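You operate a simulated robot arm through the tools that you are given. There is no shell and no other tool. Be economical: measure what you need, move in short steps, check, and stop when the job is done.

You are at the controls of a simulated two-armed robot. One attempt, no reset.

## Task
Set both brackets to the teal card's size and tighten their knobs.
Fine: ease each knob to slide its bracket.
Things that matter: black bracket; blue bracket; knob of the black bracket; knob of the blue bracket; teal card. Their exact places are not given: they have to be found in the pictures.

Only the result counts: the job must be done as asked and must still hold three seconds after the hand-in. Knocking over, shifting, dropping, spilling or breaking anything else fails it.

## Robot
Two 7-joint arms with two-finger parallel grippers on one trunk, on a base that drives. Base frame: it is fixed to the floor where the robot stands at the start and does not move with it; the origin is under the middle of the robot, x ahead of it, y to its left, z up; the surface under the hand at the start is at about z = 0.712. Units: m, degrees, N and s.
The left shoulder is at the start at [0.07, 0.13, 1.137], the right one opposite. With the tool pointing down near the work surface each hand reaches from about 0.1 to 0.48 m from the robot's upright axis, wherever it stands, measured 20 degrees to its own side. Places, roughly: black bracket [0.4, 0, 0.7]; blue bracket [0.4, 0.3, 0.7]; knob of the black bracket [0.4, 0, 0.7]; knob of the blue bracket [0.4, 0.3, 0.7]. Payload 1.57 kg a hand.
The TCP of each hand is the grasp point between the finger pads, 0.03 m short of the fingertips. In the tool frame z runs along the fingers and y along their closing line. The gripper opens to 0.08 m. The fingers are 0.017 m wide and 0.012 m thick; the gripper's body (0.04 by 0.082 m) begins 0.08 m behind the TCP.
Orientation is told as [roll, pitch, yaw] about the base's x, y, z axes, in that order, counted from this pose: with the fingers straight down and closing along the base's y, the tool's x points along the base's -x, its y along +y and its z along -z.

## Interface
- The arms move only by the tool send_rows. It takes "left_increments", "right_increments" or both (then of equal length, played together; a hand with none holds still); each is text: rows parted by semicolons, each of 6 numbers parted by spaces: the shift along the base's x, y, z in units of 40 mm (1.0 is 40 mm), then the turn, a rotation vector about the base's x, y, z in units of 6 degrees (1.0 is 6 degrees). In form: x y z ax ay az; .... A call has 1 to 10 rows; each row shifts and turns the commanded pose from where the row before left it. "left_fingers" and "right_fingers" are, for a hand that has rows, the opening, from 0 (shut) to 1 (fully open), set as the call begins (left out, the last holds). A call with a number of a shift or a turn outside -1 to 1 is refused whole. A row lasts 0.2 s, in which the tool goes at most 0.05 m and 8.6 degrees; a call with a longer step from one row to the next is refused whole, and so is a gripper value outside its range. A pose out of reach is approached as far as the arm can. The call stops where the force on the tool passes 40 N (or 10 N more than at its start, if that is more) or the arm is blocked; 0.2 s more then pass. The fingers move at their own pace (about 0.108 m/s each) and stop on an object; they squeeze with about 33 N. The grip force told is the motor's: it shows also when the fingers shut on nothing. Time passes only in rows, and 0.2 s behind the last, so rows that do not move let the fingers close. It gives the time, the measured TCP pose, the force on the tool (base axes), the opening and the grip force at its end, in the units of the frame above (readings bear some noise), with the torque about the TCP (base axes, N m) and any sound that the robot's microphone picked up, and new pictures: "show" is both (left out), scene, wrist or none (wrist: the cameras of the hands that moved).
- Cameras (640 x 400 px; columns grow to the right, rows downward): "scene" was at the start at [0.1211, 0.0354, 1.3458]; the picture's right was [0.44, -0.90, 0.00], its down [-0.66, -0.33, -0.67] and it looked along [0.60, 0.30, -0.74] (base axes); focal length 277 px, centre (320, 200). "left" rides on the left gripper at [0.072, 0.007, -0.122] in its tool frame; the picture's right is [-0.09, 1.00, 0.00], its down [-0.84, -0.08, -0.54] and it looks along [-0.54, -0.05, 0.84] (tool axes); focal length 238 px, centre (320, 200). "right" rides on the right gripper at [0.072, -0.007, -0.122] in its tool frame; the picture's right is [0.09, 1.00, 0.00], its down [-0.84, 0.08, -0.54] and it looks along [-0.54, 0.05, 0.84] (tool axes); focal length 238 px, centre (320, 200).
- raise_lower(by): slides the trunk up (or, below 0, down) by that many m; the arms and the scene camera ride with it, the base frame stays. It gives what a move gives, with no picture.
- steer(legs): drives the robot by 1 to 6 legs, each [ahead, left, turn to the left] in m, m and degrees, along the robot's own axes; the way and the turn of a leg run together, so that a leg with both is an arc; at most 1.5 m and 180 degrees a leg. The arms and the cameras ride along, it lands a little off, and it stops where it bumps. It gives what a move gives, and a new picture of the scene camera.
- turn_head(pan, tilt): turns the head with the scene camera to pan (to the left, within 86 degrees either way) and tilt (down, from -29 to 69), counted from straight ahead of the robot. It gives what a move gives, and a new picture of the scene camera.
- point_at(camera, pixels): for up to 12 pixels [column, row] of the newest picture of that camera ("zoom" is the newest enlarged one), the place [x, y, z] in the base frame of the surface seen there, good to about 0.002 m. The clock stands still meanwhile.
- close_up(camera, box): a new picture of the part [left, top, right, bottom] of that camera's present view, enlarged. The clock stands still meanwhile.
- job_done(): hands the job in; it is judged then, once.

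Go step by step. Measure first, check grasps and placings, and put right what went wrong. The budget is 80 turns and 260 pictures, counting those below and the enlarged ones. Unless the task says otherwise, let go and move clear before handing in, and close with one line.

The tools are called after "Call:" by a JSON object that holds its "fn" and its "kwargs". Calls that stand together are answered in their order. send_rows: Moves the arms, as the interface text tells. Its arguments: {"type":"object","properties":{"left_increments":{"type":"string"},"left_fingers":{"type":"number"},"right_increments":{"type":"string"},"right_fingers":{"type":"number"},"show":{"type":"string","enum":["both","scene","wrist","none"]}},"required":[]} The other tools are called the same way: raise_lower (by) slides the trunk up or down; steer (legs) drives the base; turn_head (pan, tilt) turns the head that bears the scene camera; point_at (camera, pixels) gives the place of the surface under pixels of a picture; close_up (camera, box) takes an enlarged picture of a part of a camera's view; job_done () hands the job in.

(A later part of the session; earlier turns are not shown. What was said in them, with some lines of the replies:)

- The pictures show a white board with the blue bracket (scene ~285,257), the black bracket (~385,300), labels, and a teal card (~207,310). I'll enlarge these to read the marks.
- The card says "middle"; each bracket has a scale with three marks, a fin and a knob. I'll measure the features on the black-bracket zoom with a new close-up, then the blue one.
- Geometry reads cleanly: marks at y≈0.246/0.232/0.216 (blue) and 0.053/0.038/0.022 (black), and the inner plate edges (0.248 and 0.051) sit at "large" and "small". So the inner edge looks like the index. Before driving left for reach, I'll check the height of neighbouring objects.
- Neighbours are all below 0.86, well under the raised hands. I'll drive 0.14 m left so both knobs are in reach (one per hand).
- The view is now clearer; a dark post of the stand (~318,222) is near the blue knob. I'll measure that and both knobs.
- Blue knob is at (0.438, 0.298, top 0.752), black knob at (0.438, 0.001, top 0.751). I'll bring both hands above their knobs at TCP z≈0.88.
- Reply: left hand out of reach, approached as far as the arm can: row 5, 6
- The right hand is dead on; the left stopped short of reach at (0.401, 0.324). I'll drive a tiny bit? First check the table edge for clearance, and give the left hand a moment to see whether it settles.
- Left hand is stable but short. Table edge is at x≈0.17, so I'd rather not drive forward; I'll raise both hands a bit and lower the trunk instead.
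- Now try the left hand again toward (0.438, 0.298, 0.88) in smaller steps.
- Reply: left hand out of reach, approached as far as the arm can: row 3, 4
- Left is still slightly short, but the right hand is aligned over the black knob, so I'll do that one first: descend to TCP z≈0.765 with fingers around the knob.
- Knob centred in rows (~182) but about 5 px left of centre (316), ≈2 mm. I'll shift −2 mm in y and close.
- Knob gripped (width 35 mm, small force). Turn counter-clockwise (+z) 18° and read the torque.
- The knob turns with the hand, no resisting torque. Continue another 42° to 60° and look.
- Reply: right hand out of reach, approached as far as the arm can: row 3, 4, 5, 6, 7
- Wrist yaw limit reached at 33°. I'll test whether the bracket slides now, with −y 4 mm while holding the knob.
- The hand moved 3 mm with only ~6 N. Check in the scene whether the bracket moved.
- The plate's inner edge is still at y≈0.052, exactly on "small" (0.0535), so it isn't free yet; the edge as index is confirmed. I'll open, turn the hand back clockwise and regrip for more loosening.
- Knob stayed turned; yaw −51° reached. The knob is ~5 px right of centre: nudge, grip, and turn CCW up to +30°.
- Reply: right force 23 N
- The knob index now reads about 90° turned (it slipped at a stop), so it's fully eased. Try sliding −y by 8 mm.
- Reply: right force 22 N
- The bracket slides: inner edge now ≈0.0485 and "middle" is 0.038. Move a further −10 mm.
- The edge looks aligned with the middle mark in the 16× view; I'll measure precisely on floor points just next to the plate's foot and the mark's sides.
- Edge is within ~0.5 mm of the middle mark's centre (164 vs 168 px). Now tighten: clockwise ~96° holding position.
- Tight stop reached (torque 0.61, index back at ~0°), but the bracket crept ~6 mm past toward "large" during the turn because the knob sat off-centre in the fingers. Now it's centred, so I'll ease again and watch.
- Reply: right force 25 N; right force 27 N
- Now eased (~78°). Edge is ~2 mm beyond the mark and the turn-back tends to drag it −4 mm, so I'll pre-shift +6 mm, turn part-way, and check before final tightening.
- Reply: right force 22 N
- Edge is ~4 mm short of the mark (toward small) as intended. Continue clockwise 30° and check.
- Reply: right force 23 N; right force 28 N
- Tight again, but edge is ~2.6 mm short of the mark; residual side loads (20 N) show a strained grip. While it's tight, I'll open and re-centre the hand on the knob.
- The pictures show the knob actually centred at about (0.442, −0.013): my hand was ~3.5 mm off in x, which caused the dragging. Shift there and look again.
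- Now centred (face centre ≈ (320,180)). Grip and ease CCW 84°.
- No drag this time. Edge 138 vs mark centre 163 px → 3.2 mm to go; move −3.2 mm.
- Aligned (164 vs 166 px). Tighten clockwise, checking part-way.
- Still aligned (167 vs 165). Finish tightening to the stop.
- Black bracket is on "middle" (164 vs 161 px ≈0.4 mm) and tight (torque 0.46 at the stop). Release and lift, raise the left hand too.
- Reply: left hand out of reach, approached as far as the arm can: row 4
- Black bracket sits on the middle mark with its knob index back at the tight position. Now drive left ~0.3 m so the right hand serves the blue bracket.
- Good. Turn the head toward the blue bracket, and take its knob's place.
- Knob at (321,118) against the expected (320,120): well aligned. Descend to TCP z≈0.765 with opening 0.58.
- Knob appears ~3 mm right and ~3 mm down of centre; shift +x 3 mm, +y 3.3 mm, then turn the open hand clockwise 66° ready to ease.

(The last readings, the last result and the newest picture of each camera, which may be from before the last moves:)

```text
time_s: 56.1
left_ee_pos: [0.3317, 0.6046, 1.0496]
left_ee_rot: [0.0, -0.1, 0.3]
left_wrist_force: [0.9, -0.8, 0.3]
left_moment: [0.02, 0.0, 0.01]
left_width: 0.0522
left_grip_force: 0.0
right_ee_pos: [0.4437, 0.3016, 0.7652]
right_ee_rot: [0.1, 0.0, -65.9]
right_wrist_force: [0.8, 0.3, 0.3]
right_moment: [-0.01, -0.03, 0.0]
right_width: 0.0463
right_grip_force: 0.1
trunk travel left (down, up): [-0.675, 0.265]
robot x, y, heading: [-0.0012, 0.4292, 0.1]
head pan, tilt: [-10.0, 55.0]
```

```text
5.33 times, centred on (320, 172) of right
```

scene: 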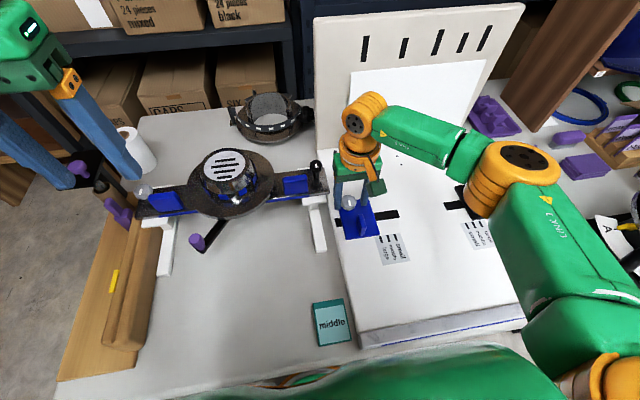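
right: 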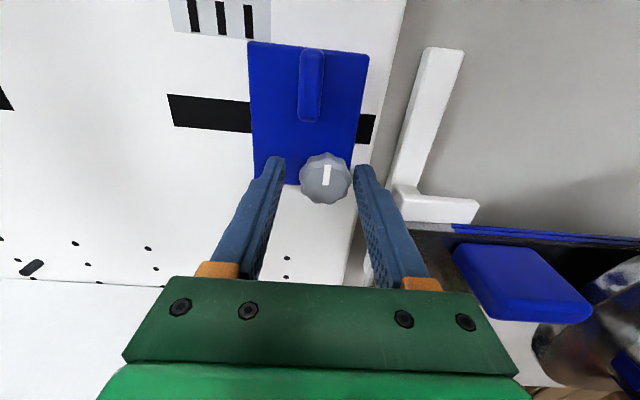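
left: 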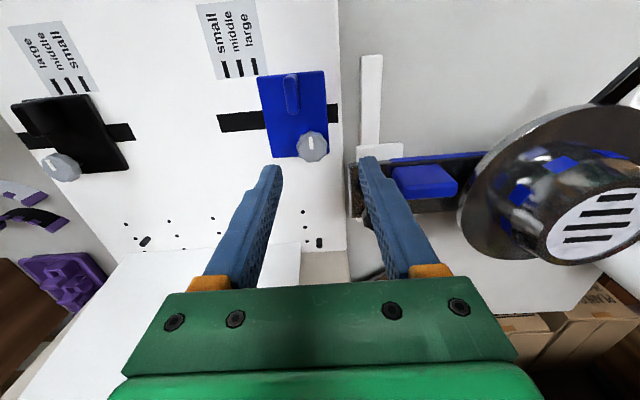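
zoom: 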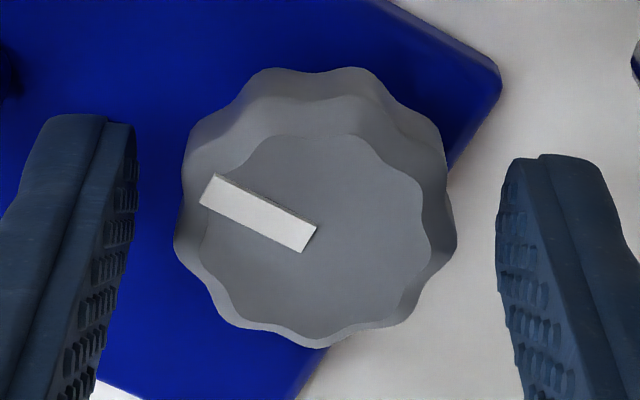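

Centred. Grip and ease CCW 84°.

Call:
{"fn": "send_rows", "kwargs": {"right_increments": "0 0 0 0 0 0;0 0 0 0 0 0;0 0 0 0 0 0", "right_fingers": 0, "show": "none"}}

Call:
{"fn": "send_rows", "kwargs": {"right_increments": "0 0 0 0 0 1;0 0 0 0 0 1;0 0 0 0 0 1;0 0 0 0 0 1;0 0 0 0 0 1;0 0 0 0 0 1;0 0 0 0 0 1", "show": "none"}}

Call:
{"fn": "send_rows", "kwargs": {"right_increments": "0 0 0 0 0 1;0 0 0 0 0 1;0 0 0 0 0 1;0 0 0 0 0 1;0 0 0 0 0 1;0 0 0 0 0 1;0 0 0 0 0 0.7;0 0 0 0 0 0", "show": "both"}}

Call:
{"fn": "close_up", "kwargs": {"camera": "scene", "box": [360, 220, 410, 260]}}

```text
time_s: 56.9
left_ee_pos: [0.3318, 0.6043, 1.0489]
left_ee_rot: [0.0, -0.1, 0.2]
left_wrist_force: [1.0, 0.3, -0.5]
left_moment: [-0.02, 0.02, -0.01]
left_width: 0.0523
left_grip_force: 0.0
right_ee_pos: [0.4434, 0.3013, 0.7667]
right_ee_rot: [0.1, 0.0, -65.8]
right_wrist_force: [-4.7, -0.5, -3.2]
right_moment: [-0.17, 0.09, 0.0]
right_width: 0.0346
right_grip_force: 41.9
trunk travel left (down, up): [-0.675, 0.265]
robot x, y, heading: [-0.0009, 0.4303, 0.1]
head pan, tilt: [-10.0, 55.0]
```

```text
time_s: 58.5
left_ee_pos: [0.3317, 0.6049, 1.0501]
left_ee_rot: [-0.1, 0.0, 0.3]
left_wrist_force: [-0.3, -0.1, -0.7]
left_moment: [0.01, 0.01, -0.06]
left_width: 0.052
left_grip_force: 0.0
right_ee_pos: [0.4439, 0.3009, 0.766]
right_ee_rot: [0.1, 0.0, -23.6]
right_wrist_force: [-5.8, -1.1, -3.3]
right_moment: [0.31, 1.03, -0.02]
right_width: 0.0347
right_grip_force: 42.4
trunk travel left (down, up): [-0.675, 0.265]
robot x, y, heading: [-0.0012, 0.4309, 0.1]
head pan, tilt: [-10.0, 55.0]
```

```text
time_s: 60.3
left_ee_pos: [0.3309, 0.6045, 1.0497]
left_ee_rot: [0.0, -0.2, 0.3]
left_wrist_force: [-0.6, -0.5, 0.2]
left_moment: [0.04, 0.02, 0.03]
left_width: 0.0518
left_grip_force: 0.0
right_ee_pos: [0.4428, 0.3007, 0.7662]
right_ee_rot: [0.2, -0.1, 16.5]
right_wrist_force: [-0.8, -2.1, -0.9]
right_moment: [0.09, -0.42, 0.01]
right_width: 0.0348
right_grip_force: 41.6
trunk travel left (down, up): [-0.675, 0.265]
robot x, y, heading: [-0.0033, 0.4293, 0.1]
head pan, tilt: [-10.0, 55.0]
```

scene: 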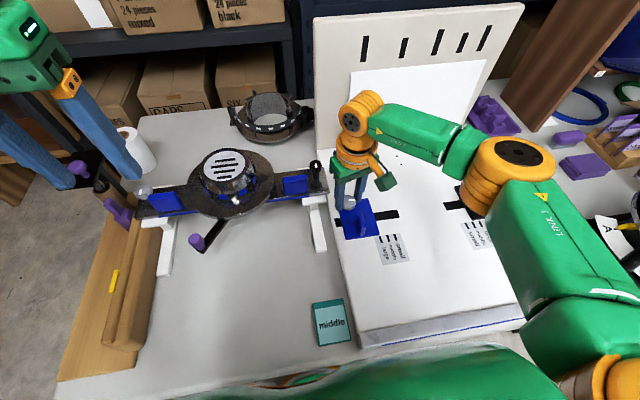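
right: 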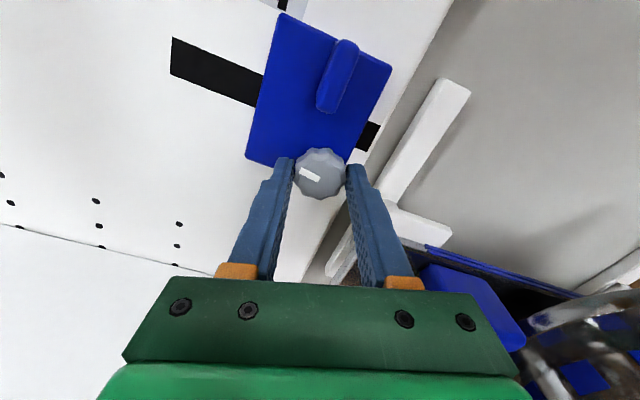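

```text
10.00 times, centred on (385, 240) of scene
```

zoom: 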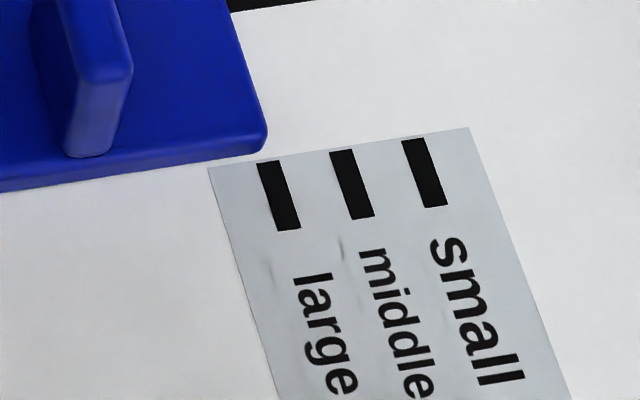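

Here the edge seen is the top one, so I'll use measured y-values rather than pixel alignment. Measure edge and marks.

Call:
{"fn": "point_at", "kwargs": {"camera": "zoom", "pixels": [[258, 120], [250, 95], [240, 60], [228, 15], [262, 125], [255, 95], [244, 55], [270, 175], [282, 215], [344, 165], [356, 205], [416, 155]]}}

Call:
{"fn": "close_up", "kwargs": {"camera": "scene", "box": [330, 190, 400, 250]}}

```text
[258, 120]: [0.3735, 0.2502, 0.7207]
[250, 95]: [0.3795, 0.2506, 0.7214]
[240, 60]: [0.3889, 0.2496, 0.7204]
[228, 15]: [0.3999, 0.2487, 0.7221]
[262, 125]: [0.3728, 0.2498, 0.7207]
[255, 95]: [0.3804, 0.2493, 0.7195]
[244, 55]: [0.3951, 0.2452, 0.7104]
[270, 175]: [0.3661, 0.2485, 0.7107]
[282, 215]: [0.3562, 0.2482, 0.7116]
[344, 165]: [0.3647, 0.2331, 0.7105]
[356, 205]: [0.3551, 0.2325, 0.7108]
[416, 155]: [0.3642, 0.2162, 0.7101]
```

```text
6.67 times, centred on (365, 220) of scene
```

zoom: 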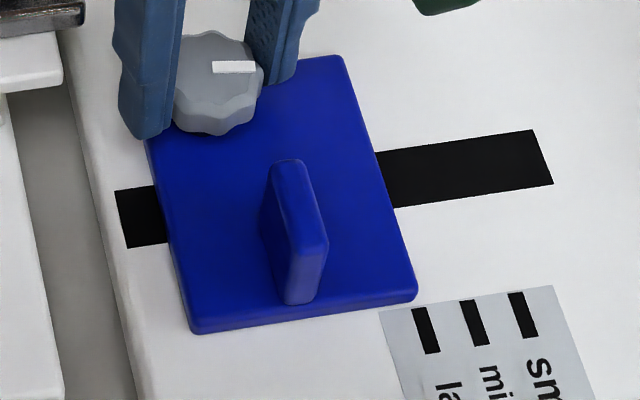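

Edge ≈0.249, middle mark ≈0.2325. Slide −16 mm.

Call:
{"fn": "send_rows", "kwargs": {"right_increments": "0 -0.08 0 0 0 0;0 -0.08 0 0 0 0;0 -0.08 0 0 0 0;0 -0.08 0 0 0 0;0 -0.08 0 0 0 0;0 0 0 0 0 0;0 0 0 0 0 0", "show": "none"}}

Call:
{"fn": "close_up", "kwargs": {"camera": "scene", "box": [360, 220, 410, 260]}}

```text
time_s: 61.9
left_ee_pos: [0.3311, 0.6047, 1.0487]
left_ee_rot: [-0.1, -0.2, 0.3]
left_wrist_force: [0.5, -0.3, 0.2]
left_moment: [0.02, 0.0, 0.02]
left_width: 0.0516
left_grip_force: 0.0
right_ee_pos: [0.4434, 0.2848, 0.7667]
right_ee_rot: [0.1, 0.0, 16.4]
right_wrist_force: [-4.1, 2.6, -6.0]
right_moment: [0.04, 0.06, 0.0]
right_width: 0.0347
right_grip_force: 42.0
trunk travel left (down, up): [-0.675, 0.265]
robot x, y, heading: [-0.0036, 0.4309, 0.3]
head pan, tilt: [-10.0, 55.0]
```

```text
10.00 times, centred on (385, 240) of scene
```

zoom: 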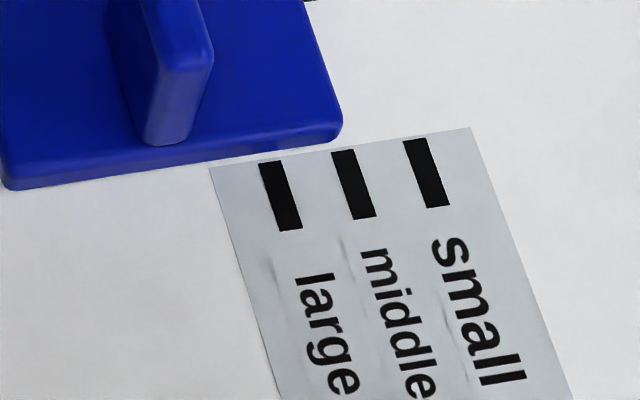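

Call:
{"fn": "point_at", "kwargs": {"camera": "zoom", "pixels": [[332, 105], [336, 110], [326, 85], [330, 85], [319, 55], [316, 55], [336, 130], [330, 140], [343, 160], [354, 205], [334, 142], [338, 126]]}}

Call:
{"fn": "turn_head", "kwargs": {"pan": -20, "tilt": 48}}

Call:
{"fn": "close_up", "kwargs": {"camera": "right", "box": [200, 0, 320, 75]}}

```text
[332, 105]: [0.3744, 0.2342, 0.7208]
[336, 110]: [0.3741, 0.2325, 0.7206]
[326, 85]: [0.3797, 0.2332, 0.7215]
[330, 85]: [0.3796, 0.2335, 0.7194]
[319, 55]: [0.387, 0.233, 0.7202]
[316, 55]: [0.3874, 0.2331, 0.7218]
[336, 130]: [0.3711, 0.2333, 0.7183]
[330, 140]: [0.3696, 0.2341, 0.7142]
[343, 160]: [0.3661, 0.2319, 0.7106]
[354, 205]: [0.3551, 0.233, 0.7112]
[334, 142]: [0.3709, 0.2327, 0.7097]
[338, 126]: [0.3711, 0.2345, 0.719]
```

```text
time_s: 62.6
left_ee_pos: [0.3317, 0.6047, 1.0501]
left_ee_rot: [0.1, -0.1, 0.3]
left_wrist_force: [0.7, 0.0, -0.3]
left_moment: [0.01, 0.03, 0.01]
left_width: 0.0519
left_grip_force: 0.0
right_ee_pos: [0.4438, 0.2859, 0.7665]
right_ee_rot: [0.2, 0.0, 16.3]
right_wrist_force: [-4.8, 1.3, -5.9]
right_moment: [-0.15, 0.39, -0.02]
right_width: 0.0346
right_grip_force: 41.7
trunk travel left (down, up): [-0.675, 0.265]
robot x, y, heading: [0.0016, 0.4303, 0.1]
head pan, tilt: [-20.0, 48.0]
```

scene: 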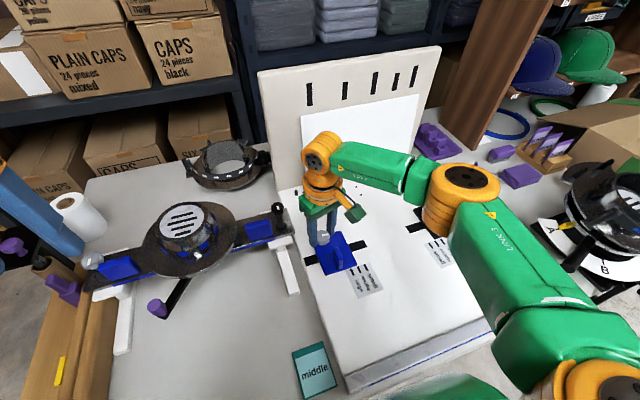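

```text
5.33 times, centred on (260, 38) of right
```

zoom: 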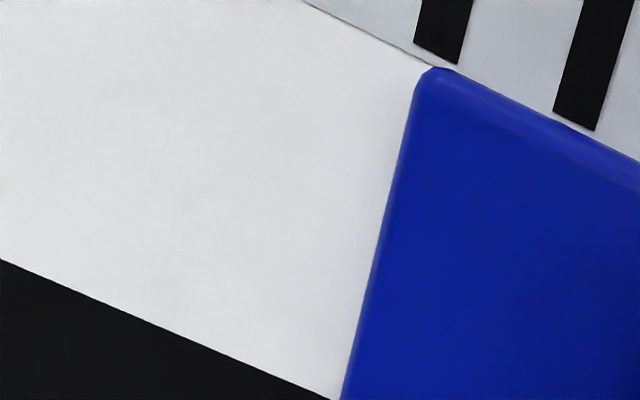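

Both views put the edge ~0.7 mm shy of the middle mark. Nudge −0.7 mm, and tighten part-way.

Call:
{"fn": "send_rows", "kwargs": {"right_increments": "0 -0.018 0 0 0 0;0 0 0 0 0 -1;0 0 0 0 0 -1;0 0 0 0 0 -1;0 0 0 0 0 -1;0 0 0 0 0 -1;0 0 0 0 0 -1;0 0 0 0 0 -1", "show": "none"}}

Call:
{"fn": "turn_head", "kwargs": {"pan": -10, "tilt": 55}}

Call:
{"fn": "close_up", "kwargs": {"camera": "scene", "box": [360, 220, 410, 260]}}

```text
time_s: 64.4
left_ee_pos: [0.333, 0.6062, 1.0497]
left_ee_rot: [0.0, -0.1, 0.2]
left_wrist_force: [0.6, -1.0, -0.1]
left_moment: [-0.01, 0.04, 0.02]
left_width: 0.0519
left_grip_force: 0.1
right_ee_pos: [0.4442, 0.2845, 0.767]
right_ee_rot: [0.1, 0.0, -25.7]
right_wrist_force: [-1.9, -0.8, -0.5]
right_moment: [-0.02, 0.6, 0.0]
right_width: 0.0346
right_grip_force: 41.4
trunk travel left (down, up): [-0.675, 0.265]
robot x, y, heading: [0.0019, 0.4298, 0.2]
head pan, tilt: [-20.0, 48.0]
```

```text
time_s: 65.1
left_ee_pos: [0.3306, 0.6049, 1.0491]
left_ee_rot: [-0.1, -0.1, 0.3]
left_wrist_force: [-0.3, -0.4, 0.1]
left_moment: [-0.01, 0.0, 0.0]
left_width: 0.052
left_grip_force: 0.1
right_ee_pos: [0.4438, 0.2846, 0.7665]
right_ee_rot: [0.2, -0.1, -25.6]
right_wrist_force: [-0.7, -1.4, 3.5]
right_moment: [0.14, 0.28, 0.0]
right_width: 0.035
right_grip_force: 41.9
trunk travel left (down, up): [-0.675, 0.265]
robot x, y, heading: [-0.0014, 0.4324, 0.0]
head pan, tilt: [-10.0, 55.0]
```

scene: 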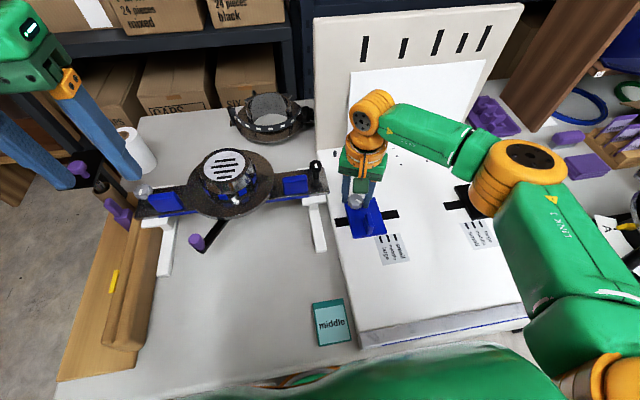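

```text
10.00 times, centred on (385, 240) of scene
```

zoom: 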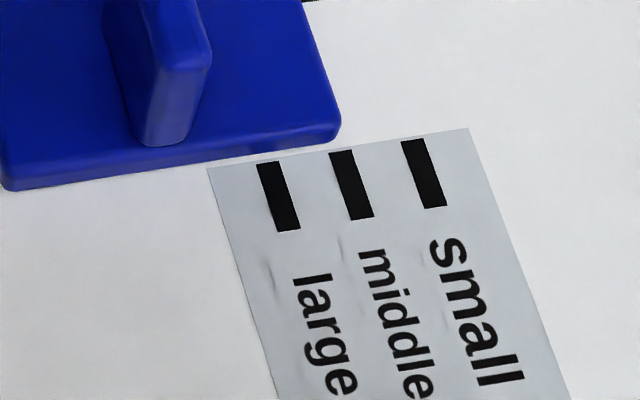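

Unchanged so far. One more −0.9 mm nudge, then tighten to the stop.

Call:
{"fn": "send_rows", "kwargs": {"right_increments": "0 -0.022 0 0 0 0;0 0 0 0 0 0;0 0 0 0 0 -1;0 0 0 0 0 -1;0 0 0 0 0 -1;0 0 0 0 0 -1;0 0 0 0 0 -1", "show": "none"}}

Call:
{"fn": "send_rows", "kwargs": {"right_increments": "0 0 0 0 0 -1;0 0 0 0 0 -1;0 0 0 0 0 -1;0 0 0 0 0 -1;0 0 0 0 0 0", "show": "wrist"}}

Call:
{"fn": "close_up", "kwargs": {"camera": "scene", "box": [360, 220, 410, 260]}}

```text
time_s: 66.7
left_ee_pos: [0.3309, 0.6063, 1.0495]
left_ee_rot: [-0.1, -0.2, 0.3]
left_wrist_force: [0.3, -0.2, 1.4]
left_moment: [0.02, 0.0, 0.03]
left_width: 0.0518
left_grip_force: 0.1
right_ee_pos: [0.4447, 0.2845, 0.7669]
right_ee_rot: [0.0, -0.1, -55.7]
right_wrist_force: [-1.3, 4.0, -1.9]
right_moment: [0.01, -0.15, -0.02]
right_width: 0.0344
right_grip_force: 41.9
trunk travel left (down, up): [-0.675, 0.265]
robot x, y, heading: [-0.0023, 0.4318, 0.1]
head pan, tilt: [-10.0, 55.0]
```

```text
time_s: 67.9
left_ee_pos: [0.3313, 0.6044, 1.0486]
left_ee_rot: [0.1, -0.2, 0.4]
left_wrist_force: [0.2, 0.7, -0.1]
left_moment: [-0.02, -0.01, -0.01]
left_width: 0.052
left_grip_force: 0.1
right_ee_pos: [0.4452, 0.2824, 0.7656]
right_ee_rot: [0.1, 0.0, -79.7]
right_wrist_force: [-2.1, -2.1, -2.2]
right_moment: [-0.15, 0.16, 0.3]
right_width: 0.0348
right_grip_force: 42.0
trunk travel left (down, up): [-0.675, 0.265]
robot x, y, heading: [-0.0006, 0.4284, 0.2]
head pan, tilt: [-10.0, 55.0]
```

right: 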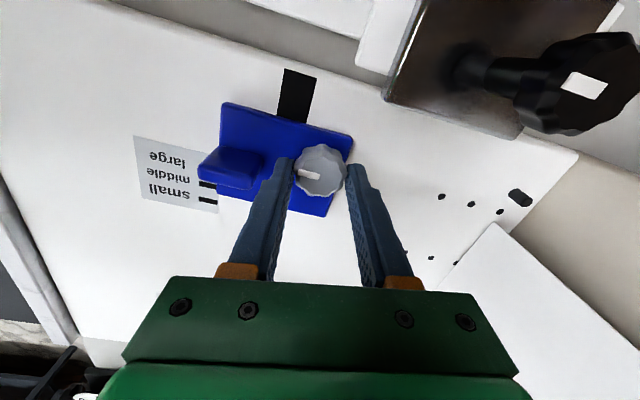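

```text
10.00 times, centred on (385, 240) of scene
```

zoom: 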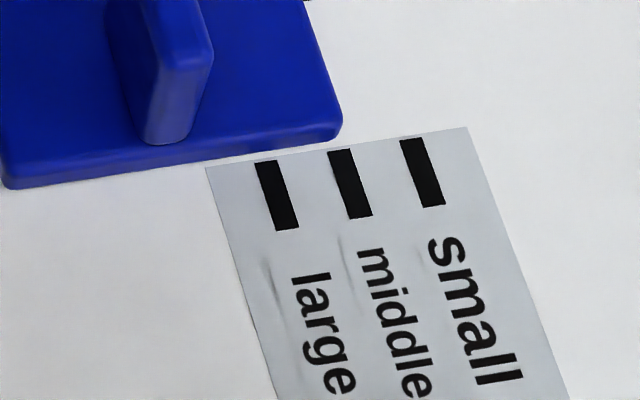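

Edge has shifted ~3 px (0.6 mm) in the right direction. Torque is 0.30; turn a little more to be sure it's at the stop.

Call:
{"fn": "send_rows", "kwargs": {"right_increments": "0 0 0 0 0 -1;0 0 0 0 0 -1;0 0 0 0 0 0", "show": "wrist"}}

Call:
{"fn": "close_up", "kwargs": {"camera": "right", "box": [260, 120, 380, 195]}}

```text
time_s: 68.7
left_ee_pos: [0.3299, 0.6042, 1.05]
left_ee_rot: [0.0, -0.1, 0.3]
left_wrist_force: [-0.4, -0.9, 0.2]
left_moment: [0.0, 0.02, 0.0]
left_width: 0.0521
left_grip_force: 0.0
right_ee_pos: [0.4428, 0.2846, 0.7678]
right_ee_rot: [0.1, 0.0, -91.6]
right_wrist_force: [-3.1, -2.5, 0.3]
right_moment: [-0.05, 0.16, 0.71]
right_width: 0.0336
right_grip_force: 41.3
trunk travel left (down, up): [-0.675, 0.265]
robot x, y, heading: [0.0009, 0.4311, -0.0]
head pan, tilt: [-10.0, 55.0]
```

right: 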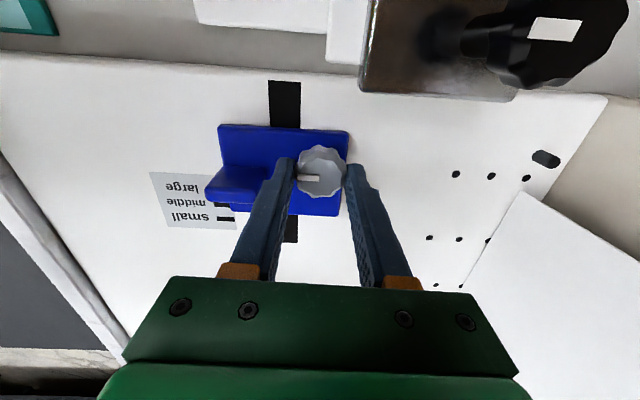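

```text
5.33 times, centred on (320, 158) of right
```

zoom: 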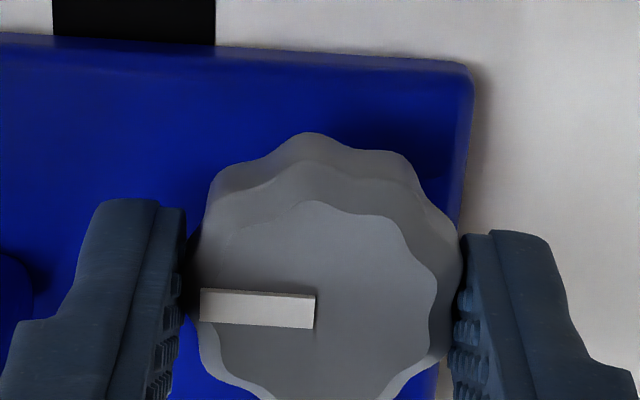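

Index is at the tight position with 0.71 N·m at the stop. Release, lift, and unwind.

Call:
{"fn": "send_rows", "kwargs": {"right_increments": "0 0 0 0 0 0;0 0 0 0 0 0;0 0 0.5 0 0 0;0 0 0.9 0 0 0;0 0 0.9 0 0 0;0 0 0.9 0 0 1;0 0 0.9 0 0 1;0 0 0.9 0 0 1;0 0 0 0 0 1;0 0 0 0 0 1", "right_fingers": 0.65, "show": "none"}}

Call:
{"fn": "send_rows", "kwargs": {"right_increments": "-0.7 0 0 0 0 1;-0.7 0 0.5 0 0 1;-0.7 0 0.5 0 0 1;0 0 0.5 0 0 1;0 0 0 0 0 1;0 0 0 0 0 1;0 0 0 0 0 1;0 0 0 0 0 1;0 0 0 0 0 1;0 0 0 0 0 1", "show": "none"}}

Call:
{"fn": "steer", "kwargs": {"legs": [[0, -0.33, 0]]}}

Call:
{"fn": "turn_head", "kwargs": {"pan": 15, "tilt": 55}}

```text
time_s: 70.9
left_ee_pos: [0.3321, 0.604, 1.049]
left_ee_rot: [0.1, -0.2, 0.3]
left_wrist_force: [0.6, 0.5, -0.7]
left_moment: [-0.01, -0.03, -0.01]
left_width: 0.0521
left_grip_force: 0.1
right_ee_pos: [0.4438, 0.2821, 0.9666]
right_ee_rot: [0.1, 0.0, -61.5]
right_wrist_force: [-0.5, -0.3, -0.4]
right_moment: [0.02, 0.02, 0.01]
right_width: 0.0522
right_grip_force: 0.0
trunk travel left (down, up): [-0.675, 0.265]
robot x, y, heading: [-0.0012, 0.4303, 0.5]
head pan, tilt: [-10.0, 55.0]
```

```text
time_s: 73.1
left_ee_pos: [0.3318, 0.6049, 1.0504]
left_ee_rot: [0.0, -0.1, 0.3]
left_wrist_force: [-0.7, 0.2, 0.2]
left_moment: [-0.03, 0.02, 0.0]
left_width: 0.052
left_grip_force: 0.1
right_ee_pos: [0.3609, 0.2847, 1.0267]
right_ee_rot: [0.1, 0.0, -1.5]
right_wrist_force: [-0.7, -0.3, 0.0]
right_moment: [0.01, 0.0, 0.01]
right_width: 0.0519
right_grip_force: 0.0
trunk travel left (down, up): [-0.675, 0.265]
robot x, y, heading: [-0.0005, 0.4311, 0.1]
head pan, tilt: [-10.0, 55.0]
```

```text
time_s: 75.3
left_ee_pos: [0.3321, 0.2796, 1.0498]
left_ee_rot: [-0.1, -0.1, 0.4]
left_wrist_force: [0.0, -0.5, 0.1]
left_moment: [0.01, 0.0, 0.0]
left_width: 0.0518
left_grip_force: 0.1
right_ee_pos: [0.3626, -0.0397, 1.0259]
right_ee_rot: [0.1, 0.0, -1.5]
right_wrist_force: [0.2, 0.1, -0.4]
right_moment: [-0.01, -0.02, -0.01]
right_width: 0.0522
right_grip_force: 0.0
trunk travel left (down, up): [-0.675, 0.265]
robot x, y, heading: [-0.0009, 0.1041, 0.4]
head pan, tilt: [-10.0, 55.0]
```

scene: 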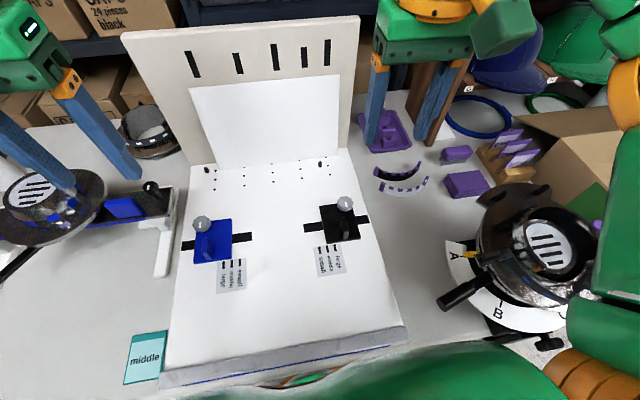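

```text
time_s: 76.2
left_ee_pos: [0.3324, 0.2789, 1.0495]
left_ee_rot: [0.0, -0.1, 0.4]
left_wrist_force: [-0.4, -0.1, -0.6]
left_moment: [-0.02, 0.0, 0.03]
left_width: 0.052
left_grip_force: 0.2
right_ee_pos: [0.3627, -0.0422, 1.0257]
right_ee_rot: [0.1, -0.1, -1.6]
right_wrist_force: [0.2, -1.1, 0.8]
right_moment: [-0.02, 0.0, -0.01]
right_width: 0.0518
right_grip_force: 0.0
trunk travel left (down, up): [-0.675, 0.265]
robot x, y, heading: [0.0032, 0.103, 0.4]
head pan, tilt: [15.0, 55.0]
```

scene: 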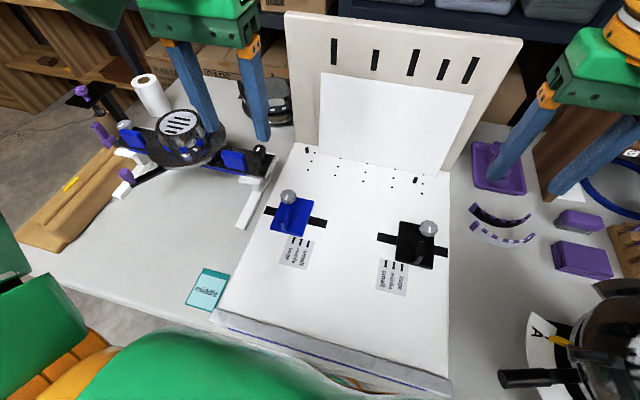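

Now, from the middle, both inner feet are visible; check both closely.

Call:
{"fn": "close_up", "kwargs": {"camera": "scene", "box": [285, 215, 325, 255]}}

Call:
{"fn": "close_up", "kwargs": {"camera": "scene", "box": [375, 245, 415, 285]}}

Call:
{"fn": "close_up", "kwargs": {"camera": "scene", "box": [250, 180, 460, 300]}}

```text
10.00 times, centred on (305, 235) of scene
```

zoom: 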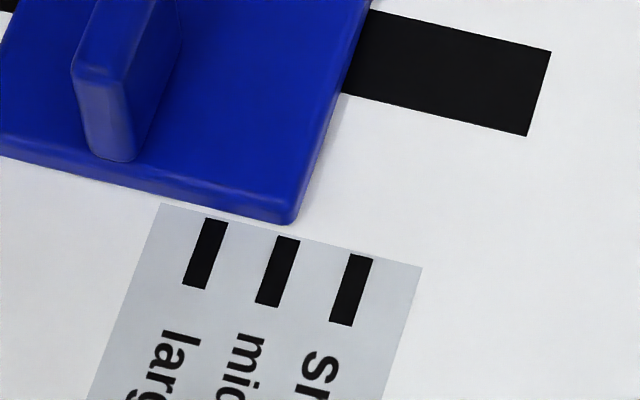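

```text
10.00 times, centred on (395, 265) of scene
```

zoom: 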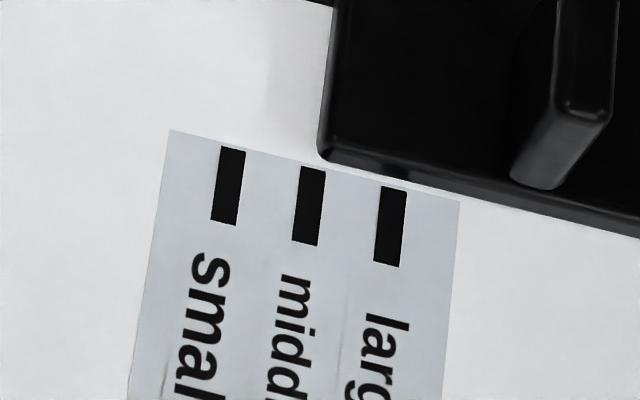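

```text
3.05 times, centred on (355, 240) of scene
```

zoom: 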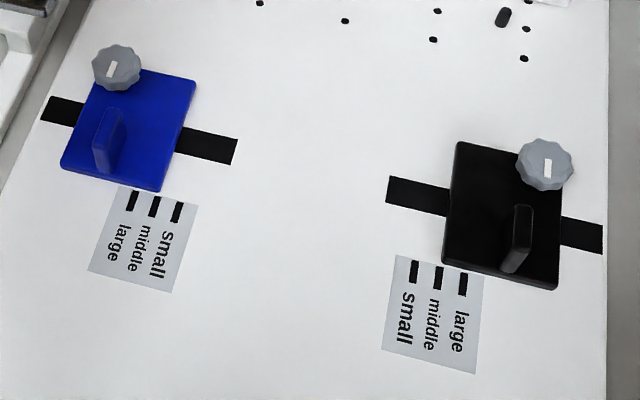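

Both inner edges line up with their "middle" marks (blue 291 vs 288 px, black 316 vs 313 px, about 0.6 mm each). Both knob indexes are at the tight position, the hands are clear and nothing else moved, so I'm handing in.

Call:
{"fn": "job_done", "kwargs": {}}

```text
The job is handed in.
```

I set both brackets to "middle", the size on the teal card, tightened their knobs to the stop, moved the hands clear and handed the job in.
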